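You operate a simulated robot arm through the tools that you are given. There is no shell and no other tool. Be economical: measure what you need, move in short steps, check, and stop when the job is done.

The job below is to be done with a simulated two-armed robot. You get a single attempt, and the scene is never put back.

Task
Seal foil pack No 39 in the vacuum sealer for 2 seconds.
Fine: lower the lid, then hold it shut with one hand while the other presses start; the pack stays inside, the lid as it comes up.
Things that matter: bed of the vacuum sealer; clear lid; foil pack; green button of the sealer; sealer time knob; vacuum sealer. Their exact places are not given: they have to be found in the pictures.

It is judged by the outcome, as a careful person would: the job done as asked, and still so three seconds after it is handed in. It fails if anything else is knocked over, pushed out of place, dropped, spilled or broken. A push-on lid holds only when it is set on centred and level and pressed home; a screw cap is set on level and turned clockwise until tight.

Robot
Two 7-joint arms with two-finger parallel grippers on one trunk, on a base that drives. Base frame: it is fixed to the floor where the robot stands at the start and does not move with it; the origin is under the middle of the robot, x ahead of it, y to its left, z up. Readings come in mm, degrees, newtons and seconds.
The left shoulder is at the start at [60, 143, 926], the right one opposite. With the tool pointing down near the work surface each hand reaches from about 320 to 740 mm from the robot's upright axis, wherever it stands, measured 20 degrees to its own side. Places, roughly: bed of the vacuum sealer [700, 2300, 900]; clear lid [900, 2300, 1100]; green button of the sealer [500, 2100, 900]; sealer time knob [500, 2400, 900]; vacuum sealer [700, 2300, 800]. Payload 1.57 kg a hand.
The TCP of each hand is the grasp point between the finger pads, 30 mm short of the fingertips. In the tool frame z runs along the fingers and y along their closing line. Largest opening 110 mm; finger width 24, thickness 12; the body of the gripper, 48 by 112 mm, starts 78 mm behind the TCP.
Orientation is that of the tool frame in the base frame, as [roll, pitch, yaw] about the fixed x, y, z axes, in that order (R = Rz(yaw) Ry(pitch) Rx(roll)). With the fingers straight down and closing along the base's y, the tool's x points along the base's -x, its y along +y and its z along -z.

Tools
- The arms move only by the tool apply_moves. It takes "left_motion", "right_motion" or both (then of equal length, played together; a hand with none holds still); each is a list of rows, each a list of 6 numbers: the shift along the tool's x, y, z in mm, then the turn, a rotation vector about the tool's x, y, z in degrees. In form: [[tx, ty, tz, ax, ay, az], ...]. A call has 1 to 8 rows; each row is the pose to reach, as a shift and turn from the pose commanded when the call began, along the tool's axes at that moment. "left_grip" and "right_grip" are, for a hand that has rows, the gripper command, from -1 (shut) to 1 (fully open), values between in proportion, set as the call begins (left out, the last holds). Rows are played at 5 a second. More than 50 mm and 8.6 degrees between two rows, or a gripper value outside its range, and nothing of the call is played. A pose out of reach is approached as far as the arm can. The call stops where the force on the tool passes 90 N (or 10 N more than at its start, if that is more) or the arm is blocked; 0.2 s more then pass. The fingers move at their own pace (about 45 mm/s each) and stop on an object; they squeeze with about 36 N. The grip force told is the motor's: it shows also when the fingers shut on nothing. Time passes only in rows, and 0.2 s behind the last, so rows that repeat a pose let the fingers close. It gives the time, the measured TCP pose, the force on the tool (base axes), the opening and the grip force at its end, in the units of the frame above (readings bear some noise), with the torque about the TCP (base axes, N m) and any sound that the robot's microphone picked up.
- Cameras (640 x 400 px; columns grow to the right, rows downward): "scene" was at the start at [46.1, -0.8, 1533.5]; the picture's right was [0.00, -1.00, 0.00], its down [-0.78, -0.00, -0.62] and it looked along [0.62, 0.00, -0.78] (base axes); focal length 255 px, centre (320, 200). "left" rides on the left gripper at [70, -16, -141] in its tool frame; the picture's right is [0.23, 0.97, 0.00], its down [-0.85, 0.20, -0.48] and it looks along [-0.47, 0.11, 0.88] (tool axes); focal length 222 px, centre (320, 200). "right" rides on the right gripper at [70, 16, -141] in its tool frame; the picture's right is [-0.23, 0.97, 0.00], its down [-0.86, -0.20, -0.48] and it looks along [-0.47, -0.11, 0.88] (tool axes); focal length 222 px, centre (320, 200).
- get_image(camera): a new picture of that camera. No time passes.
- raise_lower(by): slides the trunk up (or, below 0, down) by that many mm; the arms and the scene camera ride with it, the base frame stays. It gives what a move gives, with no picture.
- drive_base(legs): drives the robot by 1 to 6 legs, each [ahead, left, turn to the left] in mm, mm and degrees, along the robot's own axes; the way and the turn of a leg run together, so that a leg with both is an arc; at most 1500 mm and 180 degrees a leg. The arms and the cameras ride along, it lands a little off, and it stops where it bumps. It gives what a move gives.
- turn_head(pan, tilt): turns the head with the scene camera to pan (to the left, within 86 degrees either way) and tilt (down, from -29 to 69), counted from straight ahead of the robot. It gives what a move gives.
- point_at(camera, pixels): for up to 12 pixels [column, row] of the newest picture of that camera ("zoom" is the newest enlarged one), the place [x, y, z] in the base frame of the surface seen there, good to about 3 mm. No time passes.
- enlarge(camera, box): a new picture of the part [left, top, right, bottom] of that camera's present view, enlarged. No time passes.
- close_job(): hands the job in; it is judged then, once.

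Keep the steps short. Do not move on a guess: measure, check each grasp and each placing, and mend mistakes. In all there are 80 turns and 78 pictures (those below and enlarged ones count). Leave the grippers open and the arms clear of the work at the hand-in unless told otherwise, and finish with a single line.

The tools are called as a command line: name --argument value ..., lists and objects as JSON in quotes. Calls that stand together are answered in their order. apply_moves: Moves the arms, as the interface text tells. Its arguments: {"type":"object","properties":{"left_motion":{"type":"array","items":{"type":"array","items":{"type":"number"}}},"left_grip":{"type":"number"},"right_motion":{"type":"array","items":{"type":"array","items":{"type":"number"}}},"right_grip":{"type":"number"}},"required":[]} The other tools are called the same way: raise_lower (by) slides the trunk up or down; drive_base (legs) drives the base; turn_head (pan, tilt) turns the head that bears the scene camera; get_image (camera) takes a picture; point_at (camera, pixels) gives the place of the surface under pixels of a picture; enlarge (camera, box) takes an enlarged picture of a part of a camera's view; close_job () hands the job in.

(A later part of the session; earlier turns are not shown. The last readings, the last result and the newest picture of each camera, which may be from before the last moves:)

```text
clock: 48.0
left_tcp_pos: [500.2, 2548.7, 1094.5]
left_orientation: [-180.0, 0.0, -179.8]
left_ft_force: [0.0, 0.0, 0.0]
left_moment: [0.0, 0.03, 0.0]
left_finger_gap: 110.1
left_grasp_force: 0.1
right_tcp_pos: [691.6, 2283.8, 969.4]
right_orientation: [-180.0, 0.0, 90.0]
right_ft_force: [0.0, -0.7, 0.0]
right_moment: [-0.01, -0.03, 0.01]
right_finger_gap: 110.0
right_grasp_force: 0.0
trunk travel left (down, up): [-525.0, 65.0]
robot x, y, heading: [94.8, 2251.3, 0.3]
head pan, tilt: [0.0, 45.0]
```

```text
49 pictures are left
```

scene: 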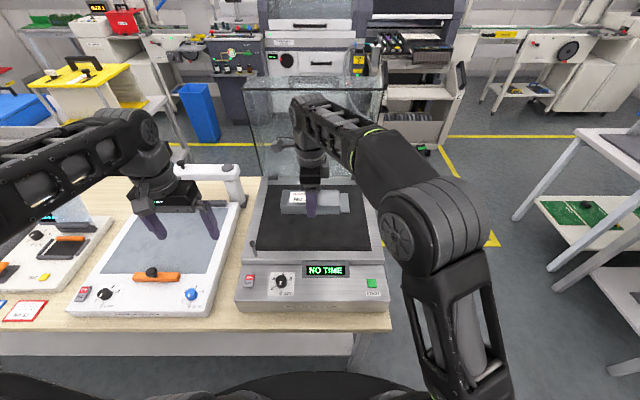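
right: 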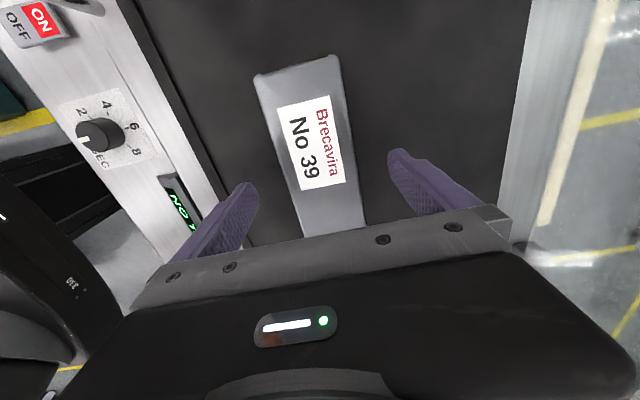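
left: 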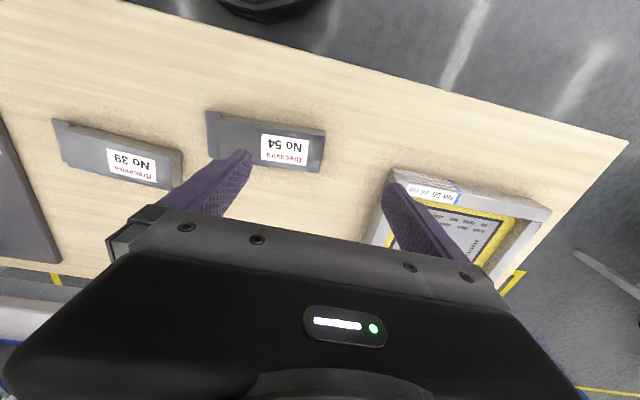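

The pack lies on the bed, label No 39 up. I raise the right hand and draw it back to the right side.

apply_moves --right_motion '[[0, 0, -40, 0, 0, 0], [-10, -30, -70, 0, 0, 0], [-40, -70, -80, 0, 0, 0], [-70, -110, -80, 0, 0, 0], [-110, -140, -80, 0, 0, 0], [-150, -160, -80, 0, 0, 0], [-190, -180, -80, 0, 0, 0]]'

get_image --camera "scene"

enlarge --camera "scene" --box '[236, 255, 316, 305]'

point_at --camera "zoom" --pixels '[[365, 200], [365, 180], [350, 240], [400, 225], [280, 220], [290, 300], [440, 190], [440, 330], [345, 205], [392, 205]]'

```text
refused: row 3 steps farther than a row can; nothing moved
```

```text
48 pictures are left
```

scene: 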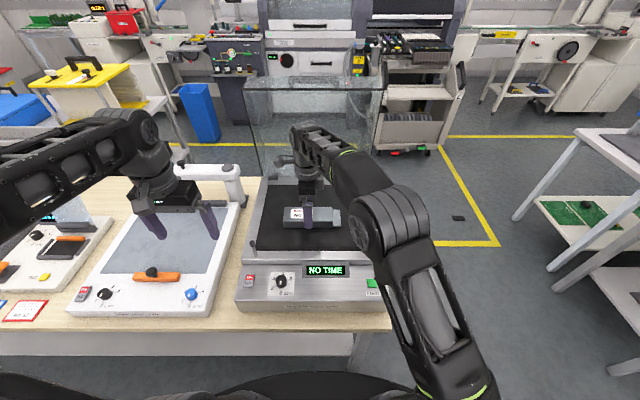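

```text
8.00 times, centred on (276, 280) of scene
```

zoom: 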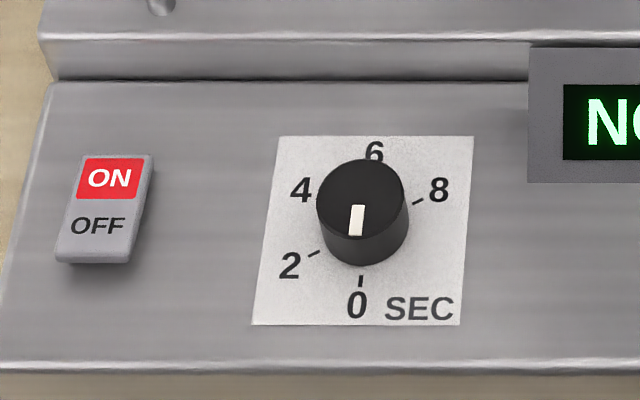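

```text
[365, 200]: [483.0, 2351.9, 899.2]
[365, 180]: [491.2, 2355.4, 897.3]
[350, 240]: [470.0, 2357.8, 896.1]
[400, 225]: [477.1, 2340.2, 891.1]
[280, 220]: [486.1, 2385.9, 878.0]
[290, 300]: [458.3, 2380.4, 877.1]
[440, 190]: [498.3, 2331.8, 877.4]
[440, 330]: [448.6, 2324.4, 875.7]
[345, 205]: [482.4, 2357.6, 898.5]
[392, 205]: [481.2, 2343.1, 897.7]
```

Knob: centre ≈ (483, 2352), top z 898, panel z≈877, ~30 mm wide, pointing at 0; "2" is about 60° clockwise. My retreat of the right hand was refused (step too long); I do it in shorter steps.

apply_moves --right_motion '[[0, 0, -40, 0, 0, 0], [-10, -25, -70, 0, 0, 0], [-35, -60, -80, 0, 0, 0], [-65, -95, -80, 0, 0, 0], [-95, -130, -80, 0, 0, 0], [-130, -160, -80, 0, 0, 0], [-165, -180, -80, 0, 0, 0], [-200, -190, -80, 0, 0, 0]]'

apply_moves --left_motion '[[0, -40, 0, 0, 0, 0], [5, -80, 0, 0, 0, 0], [10, -120, 10, 0, 0, 0], [15, -160, 20, 0, 0, 0], [18, -197, 40, 0, 0, 0], [18, -197, 80, 0, 0, 0], [18, -197, 120, 0, 0, 0]]' --left_grip 0.1

get_image --camera "left"

get_image --camera "scene"

```text
clock: 49.8
left_tcp_pos: [501.0, 2548.7, 1095.4]
left_orientation: [179.9, 0.1, -179.8]
left_ft_force: [-1.4, 0.4, -0.3]
left_moment: [0.0, 0.0, 0.0]
left_finger_gap: 110.2
left_grasp_force: 0.2
right_tcp_pos: [502.7, 2086.5, 1053.0]
right_orientation: [179.9, -0.1, 89.9]
right_ft_force: [0.5, -0.1, 0.6]
right_moment: [0.04, 0.0, -0.01]
right_finger_gap: 110.1
right_grasp_force: 0.1
right hand out of reach, approached as far as the arm can: row 1, 2
trunk travel left (down, up): [-525.0, 65.0]
robot x, y, heading: [97.7, 2247.2, 0.2]
head pan, tilt: [0.0, 45.0]
```

```text
clock: 51.4
left_tcp_pos: [482.1, 2352.6, 970.3]
left_orientation: [180.0, 0.0, -179.8]
left_ft_force: [0.0, -0.2, 0.0]
left_moment: [-0.01, 0.03, -0.03]
left_finger_gap: 60.5
left_grasp_force: 0.1
right_tcp_pos: [503.4, 2086.6, 1053.8]
right_orientation: [-180.0, 0.1, 90.1]
right_ft_force: [-0.1, -0.2, -1.1]
right_moment: [0.02, 0.03, -0.04]
right_finger_gap: 110.3
right_grasp_force: 0.0
trunk travel left (down, up): [-525.0, 65.0]
robot x, y, heading: [95.6, 2250.0, 0.3]
head pan, tilt: [0.0, 45.0]
```

```text
46 pictures are left
```

left: 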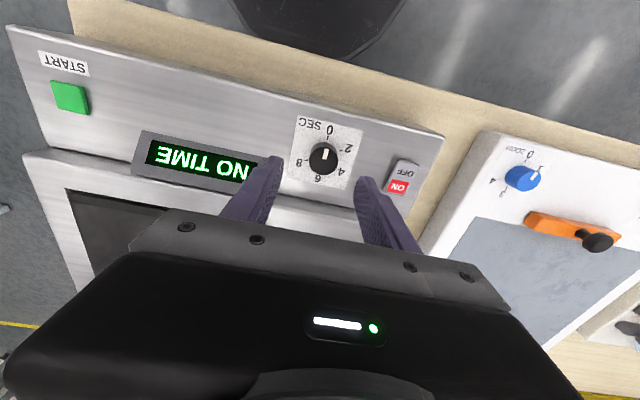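

```text
45 pictures are left
```

scene: 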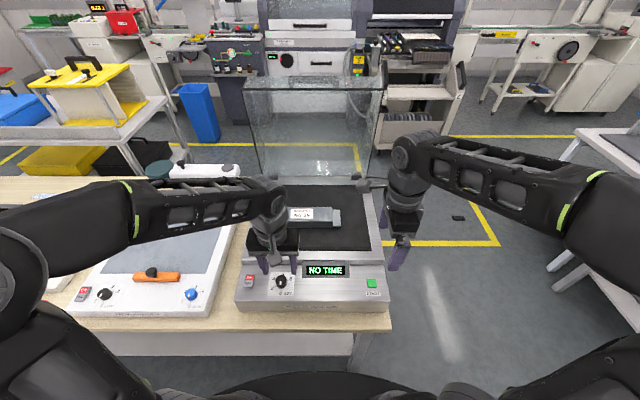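

I zoom the left view on the dial to get the tick angles and button place.

enlarge --camera "left" --box '[280, 105, 376, 195]'

point_at --camera "left" --pixels '[[323, 152], [322, 158], [340, 130], [310, 125], [70, 97], [55, 97], [85, 95], [105, 130], [262, 170], [150, 150]]'

```text
4.44 times, centred on (328, 150) of left
```

zoom: 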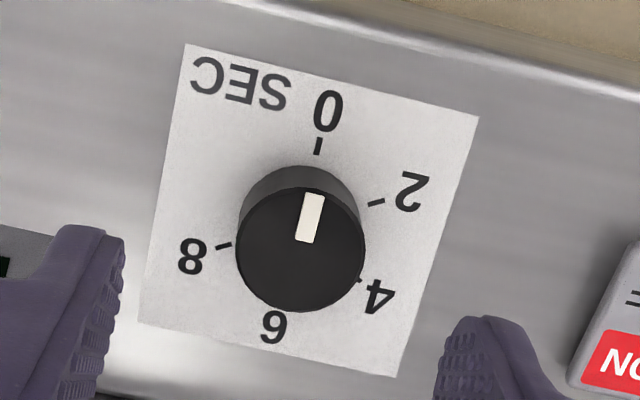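

```text
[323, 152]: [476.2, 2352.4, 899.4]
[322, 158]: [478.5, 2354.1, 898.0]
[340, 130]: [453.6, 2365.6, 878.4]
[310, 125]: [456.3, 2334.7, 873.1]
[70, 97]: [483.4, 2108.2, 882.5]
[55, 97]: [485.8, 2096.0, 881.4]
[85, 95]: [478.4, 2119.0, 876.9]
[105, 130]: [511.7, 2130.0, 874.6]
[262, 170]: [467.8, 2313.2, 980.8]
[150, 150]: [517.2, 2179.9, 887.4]
```

Knob centre confirmed (480, 2353). I go down 60 mm and close on the knob.

apply_moves --left_motion '[[0, 0, 30, 0, 0, 0], [1, 0, 50, 0, 0, 0], [1.5, 0, 60, 0, 0, 0], [1.5, 0, 60, 0, 0, 0]]'

apply_moves --left_motion '[[0, 0, 0, 0, 0, 0], [0, 0, 0, 0, 0, 0], [0, 0, 0, 0, 0, 0], [0, 0, 0, 0, 0, 0], [0, 0, 0, 0, 0, 0]]' --left_grip -1

get_image --camera "left"

```text
clock: 52.4
left_tcp_pos: [483.3, 2352.1, 913.6]
left_orientation: [180.0, 0.0, -179.9]
left_ft_force: [0.8, 0.2, -0.6]
left_moment: [0.02, 0.03, 0.01]
left_finger_gap: 60.4
left_grasp_force: 0.1
right_tcp_pos: [503.3, 2087.5, 1052.7]
right_orientation: [-180.0, 0.0, 89.9]
right_ft_force: [-1.0, -0.3, -0.3]
right_moment: [0.01, -0.01, -0.01]
right_finger_gap: 109.8
right_grasp_force: 0.1
trunk travel left (down, up): [-525.0, 65.0]
robot x, y, heading: [96.3, 2249.2, 0.3]
head pan, tilt: [0.0, 45.0]
```

```text
clock: 53.6
left_tcp_pos: [480.7, 2356.3, 913.8]
left_orientation: [179.9, 0.0, -179.7]
left_ft_force: [1.8, 29.8, 10.4]
left_moment: [0.86, 0.27, 0.08]
left_finger_gap: 29.7
left_grasp_force: 39.4
right_tcp_pos: [503.3, 2089.8, 1055.0]
right_orientation: [-180.0, 0.1, 90.0]
right_ft_force: [0.2, 0.6, 0.5]
right_moment: [-0.03, 0.01, 0.02]
right_finger_gap: 110.0
right_grasp_force: 0.0
trunk travel left (down, up): [-525.0, 65.0]
robot x, y, heading: [95.1, 2251.0, 0.3]
head pan, tilt: [0.0, 45.0]
```

```text
43 pictures are left
```

left: 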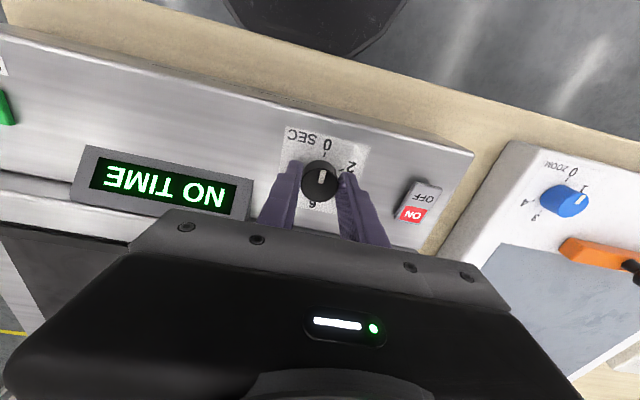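

Gripped (29.7 mm) but 30 N sideways: the knob is a little further +y. I ease 5 mm that way.

apply_moves --left_motion '[[0, 2.5, 0, 0, 0, 0], [0, 5, 0, 0, 0, 0], [0, 5, 0, 0, 0, 0]]'

```text
clock: 54.4
left_tcp_pos: [480.9, 2356.2, 913.3]
left_orientation: [-179.9, 0.0, -179.8]
left_ft_force: [-4.5, 6.3, -15.2]
left_moment: [0.21, -0.79, 0.03]
left_finger_gap: 29.8
left_grasp_force: 39.5
right_tcp_pos: [503.0, 2088.0, 1053.2]
right_orientation: [-179.9, 0.1, 90.0]
right_ft_force: [0.1, -0.2, 0.1]
right_moment: [0.01, 0.03, 0.01]
right_finger_gap: 110.0
right_grasp_force: 0.1
trunk travel left (down, up): [-525.0, 65.0]
robot x, y, heading: [92.9, 2249.4, 0.1]
head pan, tilt: [0.0, 45.0]
```

Eased. Now I turn clockwise 56° and read the display.

apply_moves --left_motion '[[0, 0, 0, 0, 0, 8], [0, 0, 0, 0, 0, 16], [0, 0, 0, 0, 0, 24], [0, 0, 0, 0, 0, 32], [0, 0, 0, 0, 0, 40], [0, 0, 0, 0, 0, 48], [0, 0, 0, 0, 0, 56], [0, 0, 0, 0, 0, 56]]'

enlarge --camera "scene" --box '[240, 250, 368, 310]'

get_image --camera "left"

```text
clock: 56.2
left_tcp_pos: [481.9, 2358.2, 912.7]
left_orientation: [-180.0, 0.1, 124.1]
left_ft_force: [-4.4, 8.1, -9.7]
left_moment: [0.55, 0.79, 0.02]
left_finger_gap: 29.6
left_grasp_force: 39.0
right_tcp_pos: [503.9, 2088.7, 1054.9]
right_orientation: [-179.9, 0.0, 90.0]
right_ft_force: [-0.1, 0.6, -0.5]
right_moment: [-0.03, -0.02, -0.03]
right_finger_gap: 109.9
right_grasp_force: 0.0
trunk travel left (down, up): [-525.0, 65.0]
robot x, y, heading: [94.2, 2246.6, -0.0]
head pan, tilt: [0.0, 45.0]
```

```text
5.00 times, centred on (304, 280) of scene
```

zoom: 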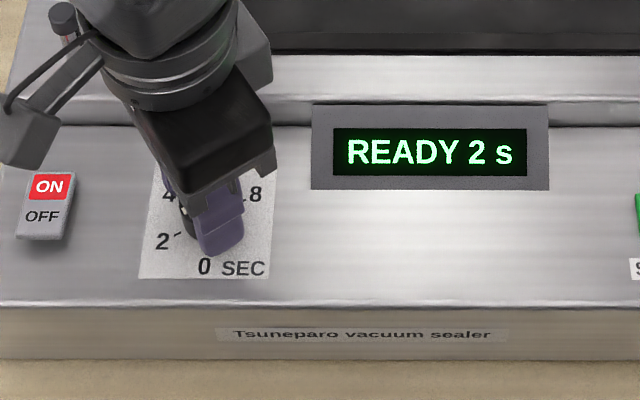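

```text
41 pictures are left
```

left: 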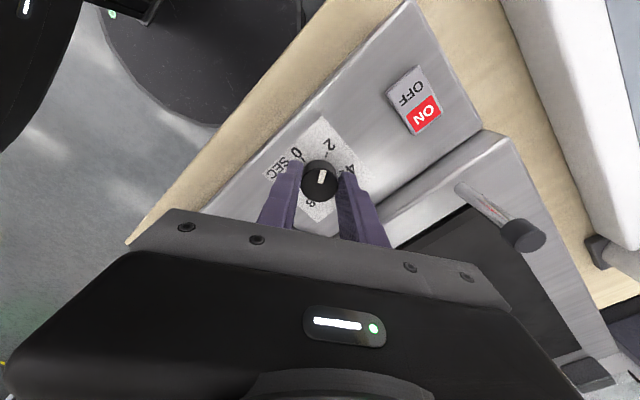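

Display: "READY 2 s". I zoom to see whether the pointer is right on the tick.

enlarge --camera "left" --box '[270, 120, 366, 210]'

```text
4.44 times, centred on (318, 165) of left
```

zoom: 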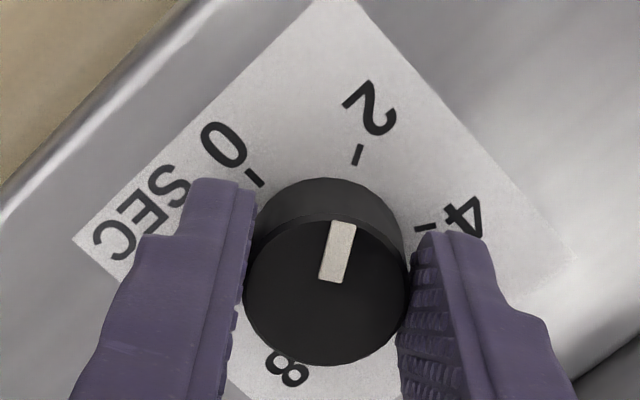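

The pointer is a few degrees short of the tick; I add 4°, then open and rise.

apply_moves --left_motion '[[0, 0, 0, 0, 0, 2], [0, 0, 0, 0, 0, 4], [0, 0, 0, 0, 0, 4]]'

apply_moves --left_motion '[[0, 0, 0, 0, 0, 0], [0, 0, 0, 0, 0, 0], [0, 0, 0, 0, 0, 0], [0, 0, -20, 0, 0, 0], [0, 0, -60, 0, 0, 0], [0, 0, -100, 0, 0, 0], [0, 0, -140, 0, 0, 0]]' --left_grip 0.1

get_image --camera "scene"

enlarge --camera "scene" --box '[240, 250, 368, 310]'

```text
clock: 57.0
left_tcp_pos: [482.0, 2358.1, 914.1]
left_orientation: [-180.0, 0.0, 120.1]
left_ft_force: [0.2, 11.5, -7.6]
left_moment: [0.26, 0.28, 0.0]
left_finger_gap: 29.3
left_grasp_force: 38.7
right_tcp_pos: [504.0, 2089.4, 1053.9]
right_orientation: [180.0, 0.0, 90.0]
right_ft_force: [-0.1, 0.1, 0.3]
right_moment: [0.0, 0.0, 0.02]
right_finger_gap: 110.1
right_grasp_force: 0.1
trunk travel left (down, up): [-525.0, 65.0]
robot x, y, heading: [89.2, 2249.6, 0.1]
head pan, tilt: [0.0, 45.0]
```

```text
clock: 58.6
left_tcp_pos: [482.0, 2356.2, 1054.3]
left_orientation: [-180.0, 0.0, 120.1]
left_ft_force: [0.1, 0.1, -0.3]
left_moment: [0.02, 0.01, -0.05]
left_finger_gap: 60.6
left_grasp_force: 0.0
right_tcp_pos: [502.3, 2087.2, 1053.4]
right_orientation: [-180.0, 0.1, 90.0]
right_ft_force: [-0.1, 0.4, 0.2]
right_moment: [-0.01, -0.01, 0.01]
right_finger_gap: 109.9
right_grasp_force: 0.0
trunk travel left (down, up): [-525.0, 65.0]
robot x, y, heading: [93.6, 2250.5, -0.0]
head pan, tilt: [0.0, 45.0]
```

```text
39 pictures are left
```

scene: 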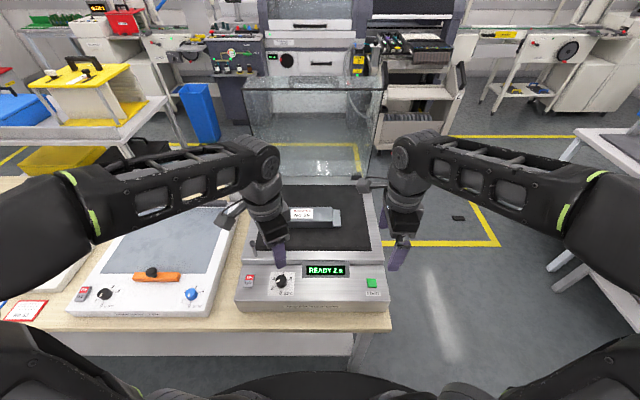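

```text
5.00 times, centred on (304, 280) of scene
```

zoom: 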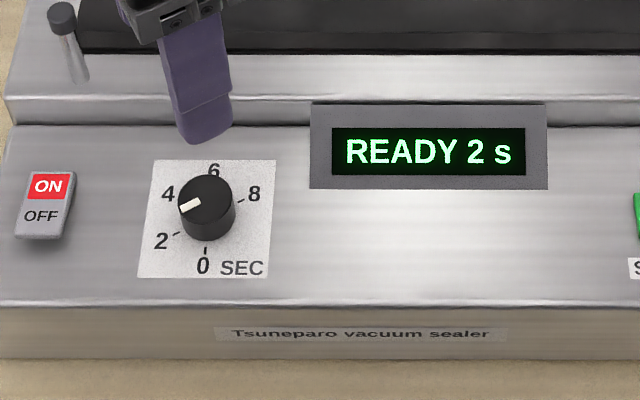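

Knob set, "READY 2 s". Next the lid: it is a clear box, so my plan: right hand grips its leading edge (y≈2180, z≈1262) pointing forward and pulls it part way; then the left hand presses it down from on top. I raise the trunk and turn the right hand to point forward, left hand back to straight.

raise_lower --by 60

apply_moves --right_motion '[[0, 0, -10, -8.4, 0, 0], [0, 0, -20, -16.8, 0, 0], [0, 0, -30, -25.2, 0, 0], [0, 0, -40, -33.6, 0, 0], [0, 0, -50, -42, 0, 0], [0, 0, -60, -50.4, 0, 0], [0, 0, -70, -58.8, 0, 0], [0, 0, -80, -67.2, 0, 0]]' --left_motion '[[0, 0, -5, 0, 0, -8], [0, 0, -10, 0, 0, -16], [0, 0, -20, 0, 0, -24], [0, 0, -30, 0, 0, -32], [0, 0, -30, 0, 0, -40], [0, 0, -30, 0, 0, -48], [0, 0, -30, 0, 0, -56], [0, 0, -30, 0, 0, -60]]' --left_grip -1

apply_moves --right_motion '[[0, 0, 0, -8.4, 0, 0], [0, 0, 0, -16.8, 0, 0], [0, 0, 0, -22.8, 0, 0]]'

get_image --camera "scene"

```text
clock: 59.6
left_tcp_pos: [482.2, 2357.2, 1113.8]
left_orientation: [-180.0, 0.0, 120.2]
left_ft_force: [0.6, -0.2, 0.9]
left_moment: [0.01, 0.0, -0.02]
left_finger_gap: 60.5
left_grasp_force: 0.1
right_tcp_pos: [502.7, 2087.2, 1113.6]
right_orientation: [180.0, 0.0, 90.1]
right_ft_force: [-0.3, -0.8, 0.2]
right_moment: [0.0, -0.02, -0.02]
right_finger_gap: 109.9
right_grasp_force: 0.1
trunk travel left (down, up): [-585.0, 5.0]
robot x, y, heading: [95.8, 2245.8, 0.0]
head pan, tilt: [0.0, 45.0]
```

```text
clock: 61.4
left_tcp_pos: [481.7, 2358.4, 1143.4]
left_orientation: [-179.9, 0.0, -179.8]
left_ft_force: [-0.1, 0.9, -0.2]
left_moment: [-0.03, 0.01, 0.02]
left_finger_gap: 0.2
left_grasp_force: 21.0
right_tcp_pos: [537.6, 2100.4, 1236.7]
right_orientation: [112.9, 0.1, 90.1]
right_ft_force: [-0.1, 0.3, -0.2]
right_moment: [-0.05, 0.01, -0.05]
right_finger_gap: 109.8
right_grasp_force: 0.0
right hand out of reach, approached as far as the arm can: row 7, 8
trunk travel left (down, up): [-585.0, 5.0]
robot x, y, heading: [92.9, 2245.7, -0.1]
head pan, tilt: [0.0, 45.0]
```

```text
clock: 62.2
left_tcp_pos: [482.8, 2356.9, 1142.2]
left_orientation: [180.0, 0.0, -179.8]
left_ft_force: [-0.1, -0.3, 0.0]
left_moment: [-0.08, 0.0, 0.03]
left_finger_gap: 0.0
left_grasp_force: 21.6
right_tcp_pos: [562.2, 2201.3, 1286.8]
right_orientation: [93.9, -11.7, 105.3]
right_ft_force: [0.8, -0.5, 0.0]
right_moment: [0.0, -0.01, -0.02]
right_finger_gap: 109.8
right_grasp_force: 0.1
right hand out of reach, approached as far as the arm can: row 1, 2, 3
trunk travel left (down, up): [-585.0, 5.0]
robot x, y, heading: [95.5, 2248.7, 0.1]
head pan, tilt: [0.0, 45.0]
stopped in row 3 (right hand): the arm was blocked; the commanded pose is now the measured one
```

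```text
37 pictures are left
```

scene: 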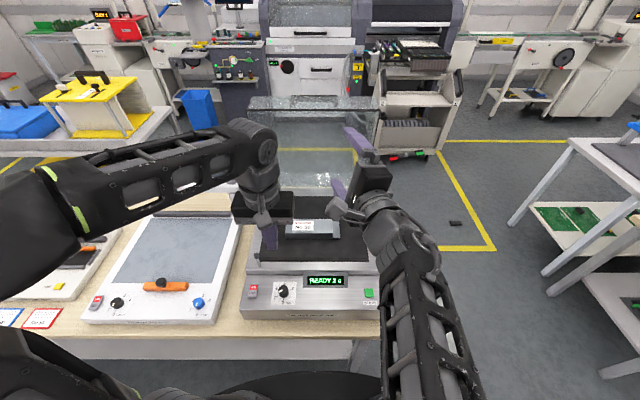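

The right hand was blocked because it was folded too near the body. I move it 120 mm forward, then straighten its orientation.

apply_moves --right_motion '[[-25, -2.6, 35, 0, 0, 0], [-50, -5.3, 70, 0, 0, 0], [-75, -7.9, 106, 0, 0, 0], [-75, -7.9, 106, -1.8, -5.2, -3.7], [-75, -7.9, 106, -3.6, -10.4, -7.4], [-75, -7.9, 106, -5.4, -15.5, -11], [-75, -7.9, 106, -5.4, -15.5, -11]]'

get_image --camera "scene"

```text
clock: 63.8
left_tcp_pos: [482.6, 2356.9, 1142.4]
left_orientation: [180.0, 0.0, -179.8]
left_ft_force: [0.1, 0.5, -0.3]
left_moment: [0.0, -0.01, -0.04]
left_finger_gap: 0.2
left_grasp_force: 21.6
right_tcp_pos: [682.2, 2155.7, 1258.0]
right_orientation: [90.0, -0.1, 89.9]
right_ft_force: [0.3, -0.9, 0.0]
right_moment: [0.01, 0.03, 0.03]
right_finger_gap: 110.0
right_grasp_force: 0.1
trunk travel left (down, up): [-585.0, 5.0]
robot x, y, heading: [95.1, 2250.6, 0.2]
head pan, tilt: [0.0, 45.0]
```

```text
36 pictures are left
```

scene: 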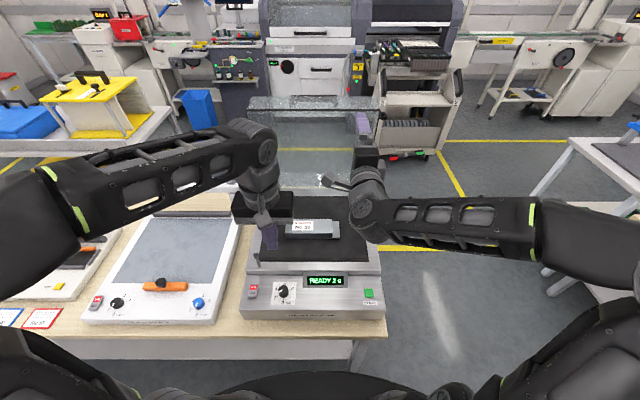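

Now it points straight forward, closing vertically. I look through the right camera and zoom on the lid edge.

get_image --camera "right"

enlarge --camera "scene" --box '[236, 85, 396, 185]'

point_at --camera "zoom" --pixels '[[50, 90], [250, 90], [400, 90], [440, 90], [90, 300], [110, 395], [65, 170], [570, 45], [560, 90], [60, 55]]'

```text
35 pictures are left
```

right: 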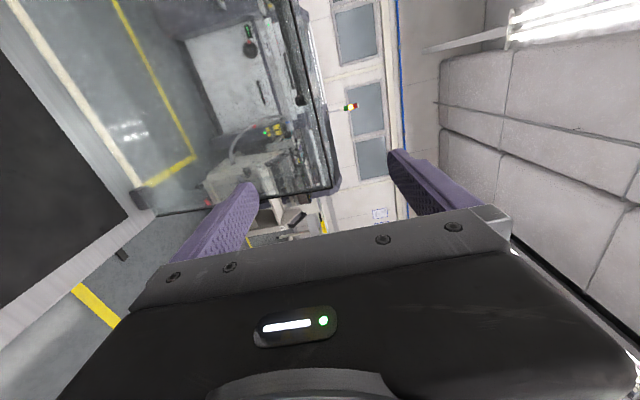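

```text
4.00 times, centred on (316, 135) of scene
```

zoom: 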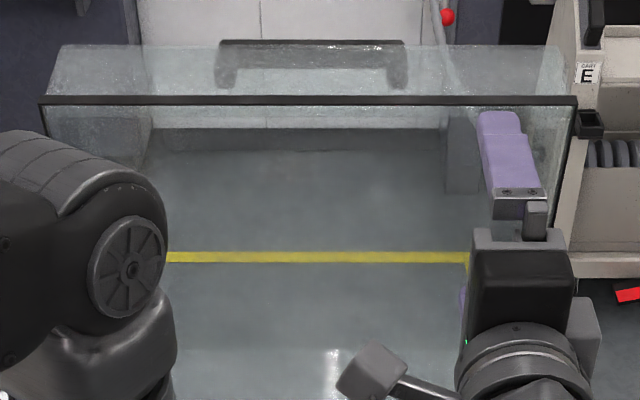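

```text
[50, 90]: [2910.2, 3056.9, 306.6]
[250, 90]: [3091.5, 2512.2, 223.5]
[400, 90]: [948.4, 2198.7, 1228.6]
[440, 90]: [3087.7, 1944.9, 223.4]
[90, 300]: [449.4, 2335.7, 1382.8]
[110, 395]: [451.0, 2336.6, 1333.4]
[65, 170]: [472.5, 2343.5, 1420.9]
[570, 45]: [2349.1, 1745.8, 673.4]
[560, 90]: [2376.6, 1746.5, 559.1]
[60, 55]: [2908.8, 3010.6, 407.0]
```

There's a handle bar on the lid's outer side (y 2200–2330). First step stays: right hand grips the leading edge at y≈2156. I move forward so the edge (x≈857, z≈1262) is between the pads.

apply_moves --right_motion '[[0, 2, 40, 0, 0, 0], [0, 4, 80, 0, 0, 0], [0, 4, 120, 0, 0, 0], [0, 4, 150, 0, 0, 0], [0, 4, 175, 0, 0, 0], [0, 4, 175, 0, 0, 0]]'

get_image --camera "right"

```text
clock: 65.2
left_tcp_pos: [482.2, 2355.8, 1141.7]
left_orientation: [-180.0, 0.0, -179.8]
left_ft_force: [-0.3, -0.3, -0.8]
left_moment: [0.03, -0.01, 0.01]
left_finger_gap: 0.3
left_grasp_force: 20.8
right_tcp_pos: [860.5, 2159.5, 1261.5]
right_orientation: [90.0, -0.1, 90.0]
right_ft_force: [-0.2, -1.1, 0.3]
right_moment: [-0.02, -0.04, 0.03]
right_finger_gap: 109.8
right_grasp_force: 0.2
trunk travel left (down, up): [-585.0, 5.0]
robot x, y, heading: [96.0, 2249.4, 0.2]
head pan, tilt: [0.0, 45.0]
```

```text
33 pictures are left
```

right: 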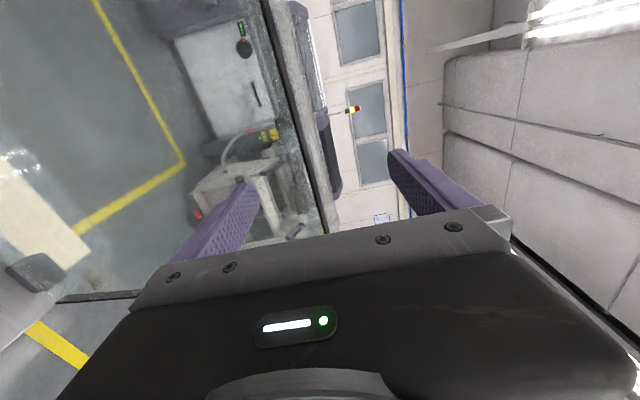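

The edge runs between the fingers, the handle visible behind. Reach was fine. I close on the edge.

apply_moves --right_motion '[[0, 0, 0, 0, 0, 0], [0, 0, 0, 0, 0, 0], [0, 0, 0, 0, 0, 0], [0, 0, 0, 0, 0, 0], [0, 0, 0, 0, 0, 0], [0, 0, 0, 0, 0, 0], [0, 0, 0, 0, 0, 0], [0, 0, 0, 0, 0, 0]]' --right_grip -1

get_image --camera "right"

```text
clock: 67.0
left_tcp_pos: [483.5, 2356.9, 1142.6]
left_orientation: [180.0, 0.0, -179.8]
left_ft_force: [-0.2, 0.6, 0.3]
left_moment: [-0.02, -0.02, 0.01]
left_finger_gap: 0.0
left_grasp_force: 21.0
right_tcp_pos: [861.3, 2161.5, 1255.8]
right_orientation: [90.6, 0.0, 90.2]
right_ft_force: [-14.8, -1.5, -34.4]
right_moment: [-0.55, -0.68, -0.21]
right_finger_gap: 13.8
right_grasp_force: 30.5
trunk travel left (down, up): [-585.0, 5.0]
robot x, y, heading: [93.6, 2249.8, -0.1]
head pan, tilt: [0.0, 45.0]
```

```text
32 pictures are left
```

right: 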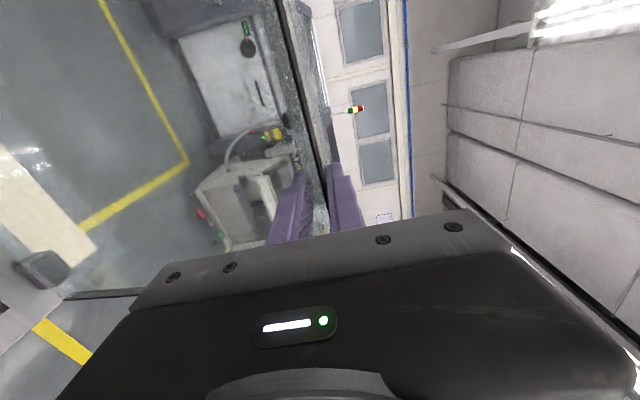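

Gripped the edge (13.8 mm thick). Now I pull it along its arc by 15° and watch the force.

apply_moves --right_motion '[[0, -6, 0, 0, 0, 0], [0, -8.6, -18, -3, 0, 0], [0, -11.5, -36, -6, 0, 0], [0, -15.3, -54, -9, 0, 0], [0, -20, -72, -12, 0, 0], [0, -26, -89, -15, 0, 0]]'

get_image --camera "right"

get_image --camera "scene"

```text
clock: 68.4
left_tcp_pos: [484.0, 2356.2, 1140.2]
left_orientation: [180.0, -0.1, -179.8]
left_ft_force: [0.2, -0.3, 1.0]
left_moment: [0.02, 0.02, -0.02]
left_finger_gap: 0.0
left_grasp_force: 21.1
right_tcp_pos: [770.4, 2160.3, 1233.2]
right_orientation: [75.3, -0.1, 90.1]
right_ft_force: [8.4, 1.0, -18.4]
right_moment: [-0.76, -0.83, 0.52]
right_finger_gap: 14.0
right_grasp_force: 30.0
trunk travel left (down, up): [-585.0, 5.0]
robot x, y, heading: [92.2, 2248.3, 0.1]
head pan, tilt: [0.0, 45.0]
```

```text
31 pictures are left
```

right: 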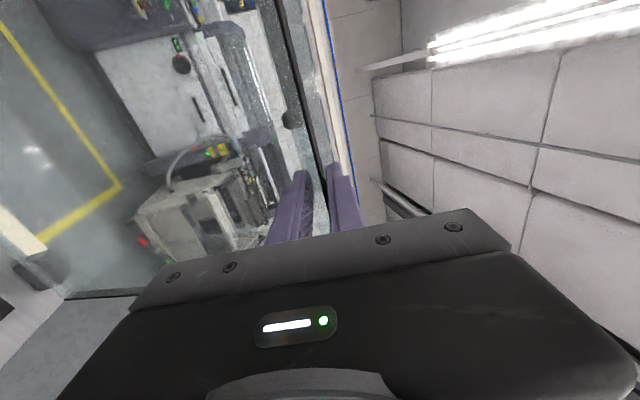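

```text
30 pictures are left
```

scene: 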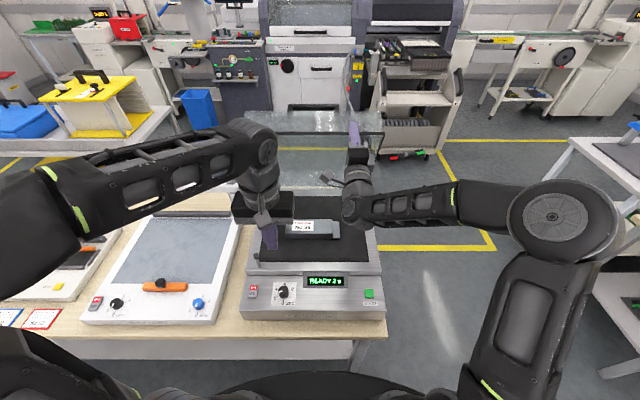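

The lid follows with small force. I continue the arc to about 45°.

apply_moves --right_motion '[[0, -6.6, -30.1, -5, 0, 0], [0, -12.9, -59.8, -10, 0, 0], [0, -21.9, -88.8, -15, 0, 0], [0, -33.3, -117, -20, 0, 0], [0, -47.1, -144, -25, 0, 0], [0, -63.2, -169.7, -30, 0, 0]]'

get_image --camera "scene"

```text
clock: 69.8
left_tcp_pos: [477.5, 2353.3, 1144.4]
left_orientation: [179.9, 0.4, -179.8]
left_ft_force: [0.2, 0.7, 0.9]
left_moment: [0.03, 0.02, -0.01]
left_finger_gap: 0.1
left_grasp_force: 21.3
right_tcp_pos: [743.7, 2161.4, 1219.4]
right_orientation: [71.2, -0.1, 90.0]
right_ft_force: [-14.0, -25.8, 33.5]
right_moment: [0.14, -1.52, -0.68]
right_finger_gap: 14.3
right_grasp_force: 30.5
right hand out of reach, approached as far as the arm can: row 1, 2, 3, 4, 5, 6
trunk travel left (down, up): [-585.0, 5.0]
robot x, y, heading: [94.7, 2250.6, 0.0]
head pan, tilt: [0.0, 45.0]
```

```text
29 pictures are left
```

scene: 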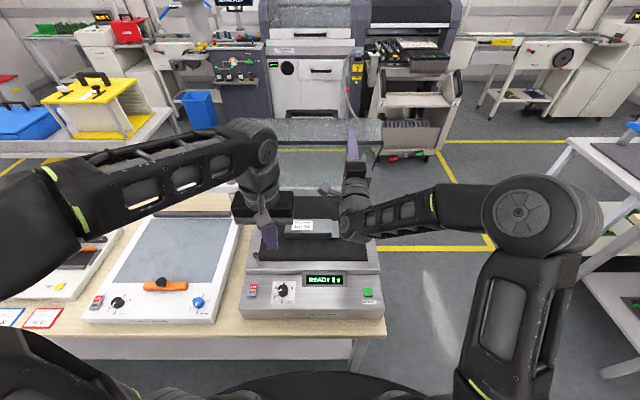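

The wrist cannot tilt further there (lid at ≈20°). I keep the tilt fixed and go on along the arc by translation only, to about 35°.

apply_moves --right_motion '[[0, -2.3, -15, 0, 0, 0], [0, -4.6, -30, 0, 0, 0], [0, -8, -45, 0, 0, 0], [0, -11.4, -59.3, 0, 0, 0], [0, -16, -74, 0, 0, 0], [0, -21, -88, 0, 0, 0]]'

get_image --camera "right"

```text
clock: 71.2
left_tcp_pos: [474.4, 2354.3, 1145.5]
left_orientation: [179.9, 0.4, -179.8]
left_ft_force: [-0.5, 0.5, 0.7]
left_moment: [-0.01, 0.03, 0.04]
left_finger_gap: 0.2
left_grasp_force: 21.7
right_tcp_pos: [664.3, 2161.6, 1170.4]
right_orientation: [71.4, 0.1, 90.4]
right_ft_force: [-32.5, -19.3, 40.6]
right_moment: [0.45, -1.88, -0.99]
right_finger_gap: 23.6
right_grasp_force: 35.7
trunk travel left (down, up): [-585.0, 5.0]
robot x, y, heading: [98.8, 2251.2, 0.3]
head pan, tilt: [0.0, 45.0]
```

```text
28 pictures are left
```

right: 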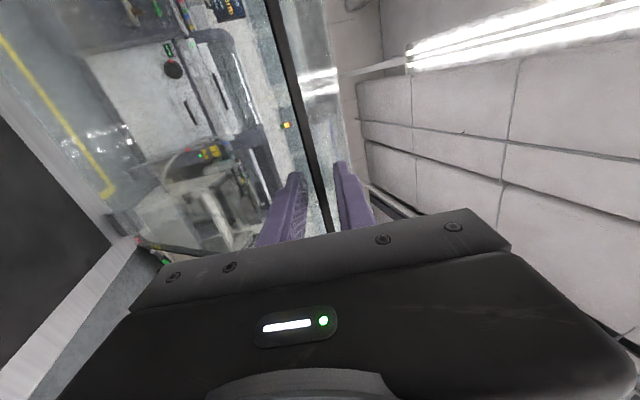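

Still held (lid ≈36°). The left hand was nudged some mm, so I move it 90 mm to the left, then look.

apply_moves --left_motion '[[0, 30, 0, 0, 0, 0], [0, 60, 0, 0, 0, 0], [0, 90, 0, 0, 0, 0]]'

get_image --camera "scene"

```text
clock: 72.0
left_tcp_pos: [474.5, 2445.5, 1146.6]
left_orientation: [179.9, 0.4, -179.9]
left_ft_force: [-0.1, -1.2, -0.3]
left_moment: [0.01, 0.0, 0.0]
left_finger_gap: 0.0
left_grasp_force: 21.1
right_tcp_pos: [664.7, 2161.9, 1169.9]
right_orientation: [71.3, 0.1, 90.2]
right_ft_force: [-34.9, -17.1, 39.7]
right_moment: [0.57, -1.94, -0.75]
right_finger_gap: 23.4
right_grasp_force: 36.3
trunk travel left (down, up): [-585.0, 5.0]
robot x, y, heading: [96.8, 2248.8, 0.1]
head pan, tilt: [0.0, 45.0]
```

```text
27 pictures are left
```

scene: 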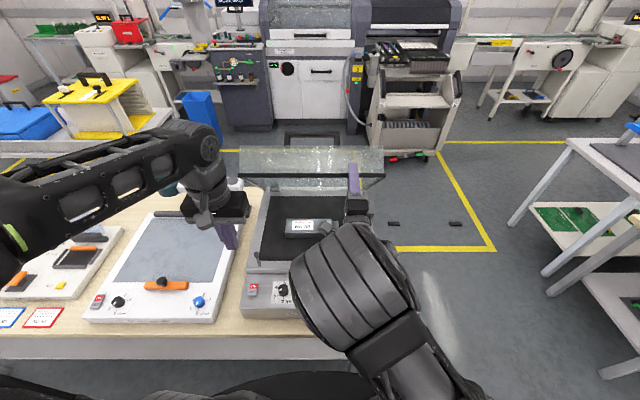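

The lid is part-way down. I measure the corner (300,147) and handle (312,136).

enlarge --camera "scene" --box '[228, 120, 396, 225]'

point_at --camera "zoom" --pixels '[[230, 65], [300, 58], [400, 60], [320, 100], [150, 100], [100, 220], [250, 224], [420, 224], [60, 120], [230, 85], [410, 85]]'

```text
3.81 times, centred on (312, 172) of scene
```

zoom: 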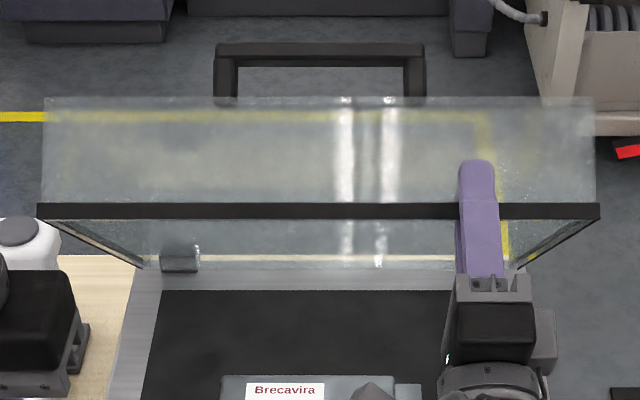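

```text
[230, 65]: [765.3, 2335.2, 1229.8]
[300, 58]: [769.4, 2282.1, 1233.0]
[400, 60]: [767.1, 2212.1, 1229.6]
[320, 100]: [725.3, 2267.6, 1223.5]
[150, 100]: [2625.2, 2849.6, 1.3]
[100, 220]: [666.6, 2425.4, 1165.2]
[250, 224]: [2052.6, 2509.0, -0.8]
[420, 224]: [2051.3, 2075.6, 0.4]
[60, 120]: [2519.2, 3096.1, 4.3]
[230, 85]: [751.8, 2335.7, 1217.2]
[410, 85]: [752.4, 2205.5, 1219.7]
```

Lid model fits: corner at (725, 1223), handle bar at (769, 1233). I bring the closed left hand, pitched 45° forward-down, just over the lid's outer panel at y≈2390, not yet touching.

apply_moves --left_motion '[[0, -10, -40, 0, 0, 0], [-20, -20, -80, 0, -6, 0], [-60, -28, -105, 0, -12, 0], [-105, -35, -115, 0, -20, 0], [-150, -42, -120, 0, -28, 0], [-195, -48, -125, 0, -36, 0], [-238, -52, -125, 0, -42, 0], [-271, -55, -115, 0, -45, 0]]'

get_image --camera "scene"

get_image --camera "left"

```text
clock: 73.8
left_tcp_pos: [747.3, 2394.3, 1262.0]
left_orientation: [179.7, 45.5, -180.0]
left_ft_force: [0.5, -0.4, 0.8]
left_moment: [0.0, 0.0, 0.0]
left_finger_gap: 0.1
left_grasp_force: 21.9
left hand out of reach, approached as far as the arm can: row 1
right_tcp_pos: [664.9, 2161.2, 1171.3]
right_orientation: [71.3, 0.2, 90.3]
right_ft_force: [-31.8, -17.3, 38.8]
right_moment: [0.29, -2.11, -0.18]
right_finger_gap: 23.2
right_grasp_force: 35.9
trunk travel left (down, up): [-585.0, 5.0]
robot x, y, heading: [97.9, 2250.2, -0.1]
head pan, tilt: [0.0, 45.0]
```

```text
25 pictures are left
```

scene: 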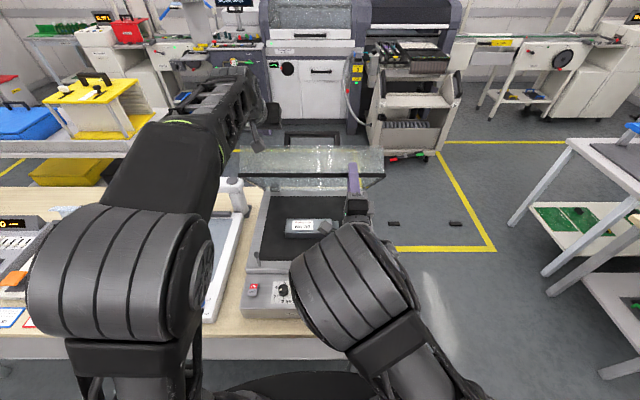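

```text
24 pictures are left
```

left: 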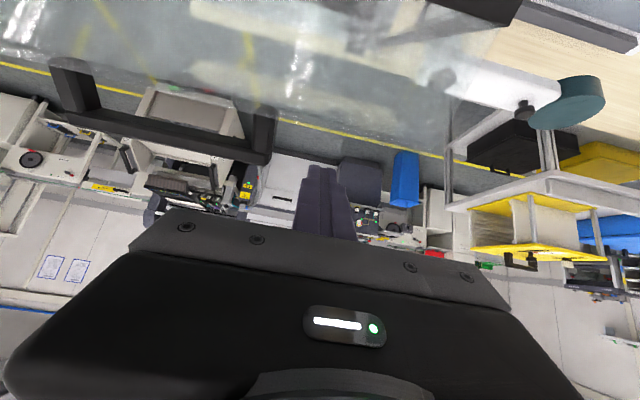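

Left hand is in place beside the handle. I move it toward the panel until it touches.

apply_moves --left_motion '[[10, 0, 15, 0, 0, 0], [20, 0, 20, 0, 0, 0], [26, 0, 20, 0, 0, 0], [31, 0, 20, 0, 0, 0]]'

get_image --camera "left"

```text
clock: 74.8
left_tcp_pos: [738.5, 2392.0, 1229.6]
left_orientation: [179.7, 46.0, -179.9]
left_ft_force: [22.9, 3.0, 11.5]
left_moment: [0.02, -0.02, -0.1]
left_finger_gap: 0.1
left_grasp_force: 21.1
right_tcp_pos: [664.6, 2162.1, 1169.6]
right_orientation: [71.6, 0.2, 90.4]
right_ft_force: [-60.0, -16.4, 31.6]
right_moment: [0.72, -2.3, -0.7]
right_finger_gap: 23.9
right_grasp_force: 35.6
trunk travel left (down, up): [-585.0, 5.0]
robot x, y, heading: [94.6, 2250.3, 0.3]
head pan, tilt: [0.0, 45.0]
```

```text
23 pictures are left
```

left: 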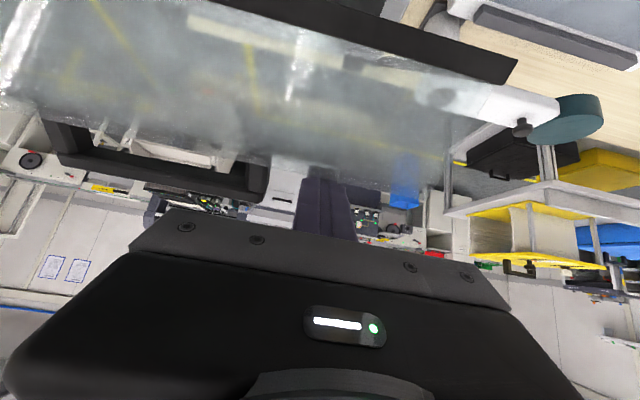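

Left is in contact (25 N), holding the lid. Now the right hand opens and backs out.

apply_moves --right_motion '[[0, 0, 0, 0, 0, 0], [0, 0, 0, 0, 0, 0], [0, 0, 0, 0, 0, 0], [0, -3, -20, 0, 0, 0], [0, -6, -45, 0, 0, 0], [0, -10, -70, 0, 0, 0], [0, -15, -90, 0, 0, 0]]' --right_grip 0.3

get_image --camera "scene"

```text
clock: 76.4
left_tcp_pos: [741.0, 2390.8, 1228.9]
left_orientation: [-178.3, 45.5, -178.7]
left_ft_force: [-17.8, -16.7, 24.9]
left_moment: [0.23, 0.4, 0.42]
left_finger_gap: 0.0
left_grasp_force: 21.8
right_tcp_pos: [593.3, 2158.5, 1124.3]
right_orientation: [72.3, -2.3, 89.6]
right_ft_force: [0.7, 0.1, -0.7]
right_moment: [0.01, -0.03, 0.0]
right_finger_gap: 71.2
right_grasp_force: 0.0
right hand out of reach, approached as far as the arm can: row 7
trunk travel left (down, up): [-585.0, 5.0]
robot x, y, heading: [95.5, 2249.7, -0.1]
head pan, tilt: [0.0, 45.0]
```

```text
22 pictures are left
```

scene: 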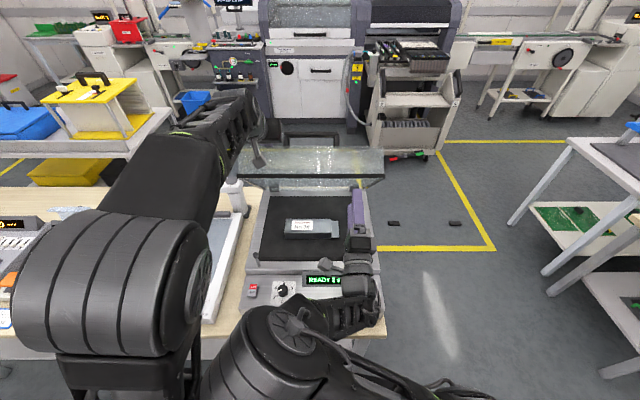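

The lid stays under the left hand alone. I move the right hand sideways clear of the lid (y≈1960) and then turn it downward.

apply_moves --right_motion '[[-40, 0, 0, 0, 0, 0], [-80, 0, 0, 0, 0, 0], [-120, 0, 0, 0, 0, 0], [-160, 0, 0, 0, 0, 0], [-200, 0, 0, 0, 0, 0]]' --right_grip -1

apply_moves --right_motion '[[0, 0, 0, 8.4, 0, 0], [0, 0, 0, 16.8, 0, 0], [0, 0, 0, 25.2, 0, 0], [0, 0, 0, 33.6, 0, 0], [0, 0, 0, 42, 0, 0], [0, 0, 0, 50.4, 0, 0], [0, 0, 0, 58.8, 0, 0], [0, 0, 0, 67, 0, 0]]'

get_image --camera "scene"

```text
clock: 76.9
left_tcp_pos: [742.1, 2405.8, 1228.9]
left_orientation: [-177.7, 45.7, -177.1]
left_ft_force: [-13.5, -7.9, 19.0]
left_moment: [0.09, 0.35, 0.2]
left_finger_gap: 0.0
left_grasp_force: 21.2
right_tcp_pos: [607.8, 2145.3, 1149.2]
right_orientation: [69.4, -12.5, 94.4]
right_ft_force: [-0.1, 0.2, 0.6]
right_moment: [0.03, -0.03, -0.03]
right_finger_gap: 26.7
right_grasp_force: 0.2
right hand out of reach, approached as far as the arm can: row 1, 2
trunk travel left (down, up): [-585.0, 5.0]
robot x, y, heading: [94.8, 2245.2, 0.2]
head pan, tilt: [0.0, 45.0]
stopped in row 2 (right hand): the arm was blocked; the commanded pose is now the measured one
```

```text
clock: 78.7
left_tcp_pos: [742.4, 2405.3, 1229.7]
left_orientation: [-178.0, 45.6, -177.1]
left_ft_force: [-18.7, -14.5, 26.6]
left_moment: [-0.1, 0.48, 0.15]
left_finger_gap: 0.2
left_grasp_force: 21.5
right_tcp_pos: [607.8, 2143.1, 1150.9]
right_orientation: [136.5, -12.5, 94.4]
right_ft_force: [0.3, -0.7, 0.5]
right_moment: [-0.02, -0.03, 0.01]
right_finger_gap: 0.0
right_grasp_force: 21.1
right hand out of reach, approached as far as the arm can: row 1, 2, 3, 4
trunk travel left (down, up): [-585.0, 5.0]
robot x, y, heading: [92.7, 2250.5, 0.1]
head pan, tilt: [0.0, 45.0]
```

```text
21 pictures are left
```

scene: 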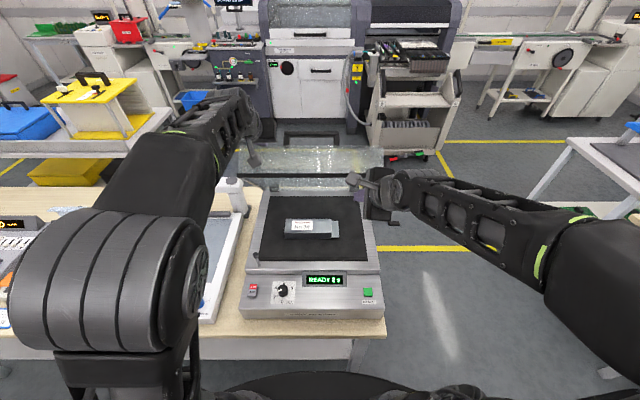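

The right elbow is back out to the side; hand now points ~45° down at (608, 2143, 1151). I take it further right and finish turning it downward.

apply_moves --right_motion '[[-35, 0, 0, 0, 0, 0], [-70, 0, 0, 8, 0, 0], [-105, 0, 0, 16, 0, 0], [-140, 0, 0, 24, 0, 0], [-170, 0, 0, 32, 0, 0], [-170, 0, 0, 40, 0, 0], [-170, 0, 0, 43.5, 0, 0]]'

```text
clock: 80.3
left_tcp_pos: [742.5, 2406.6, 1229.4]
left_orientation: [-178.1, 45.6, -177.1]
left_ft_force: [-19.5, -14.5, 27.0]
left_moment: [-0.12, 0.45, 0.17]
left_finger_gap: 0.0
left_grasp_force: 21.3
right_tcp_pos: [620.6, 1976.6, 1112.4]
right_orientation: [180.0, -12.5, 94.4]
right_ft_force: [0.7, 0.3, 0.1]
right_moment: [0.02, -0.02, 0.01]
right_finger_gap: 0.0
right_grasp_force: 21.7
trunk travel left (down, up): [-585.0, 5.0]
robot x, y, heading: [94.4, 2246.2, -0.1]
head pan, tilt: [0.0, 45.0]
```

The left force reading (-19, -14, 27) is odd, so I zoom in on the lid and left fingers before pressing.

enlarge --camera "scene" --box '[220, 90, 396, 200]'

point_at --camera "zoom" --pixels '[[300, 170], [320, 215], [300, 220], [400, 220], [320, 325], [200, 325], [500, 325], [400, 330], [330, 160], [120, 260]]'

get_image --camera "left"

```text
3.64 times, centred on (308, 145) of scene
```

zoom: 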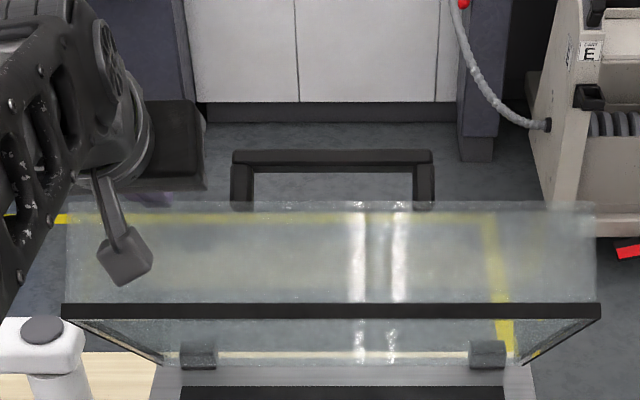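

```text
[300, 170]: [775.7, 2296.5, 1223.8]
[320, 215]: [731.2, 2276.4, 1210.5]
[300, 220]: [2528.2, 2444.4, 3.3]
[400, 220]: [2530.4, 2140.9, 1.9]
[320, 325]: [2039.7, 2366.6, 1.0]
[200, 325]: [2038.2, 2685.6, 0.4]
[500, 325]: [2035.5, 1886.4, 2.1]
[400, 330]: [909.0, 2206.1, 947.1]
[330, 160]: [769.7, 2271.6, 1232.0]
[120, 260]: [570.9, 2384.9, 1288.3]
```

```text
19 pictures are left
```

left: 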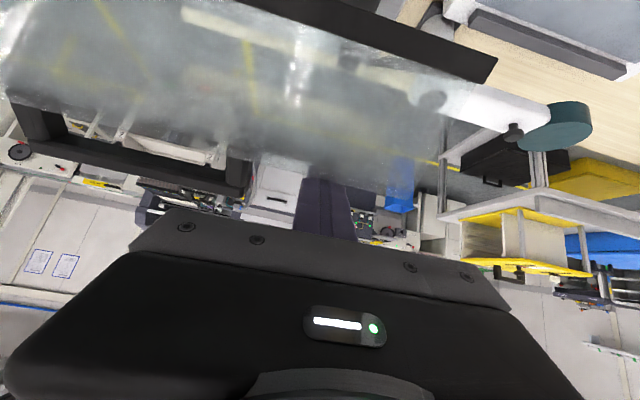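

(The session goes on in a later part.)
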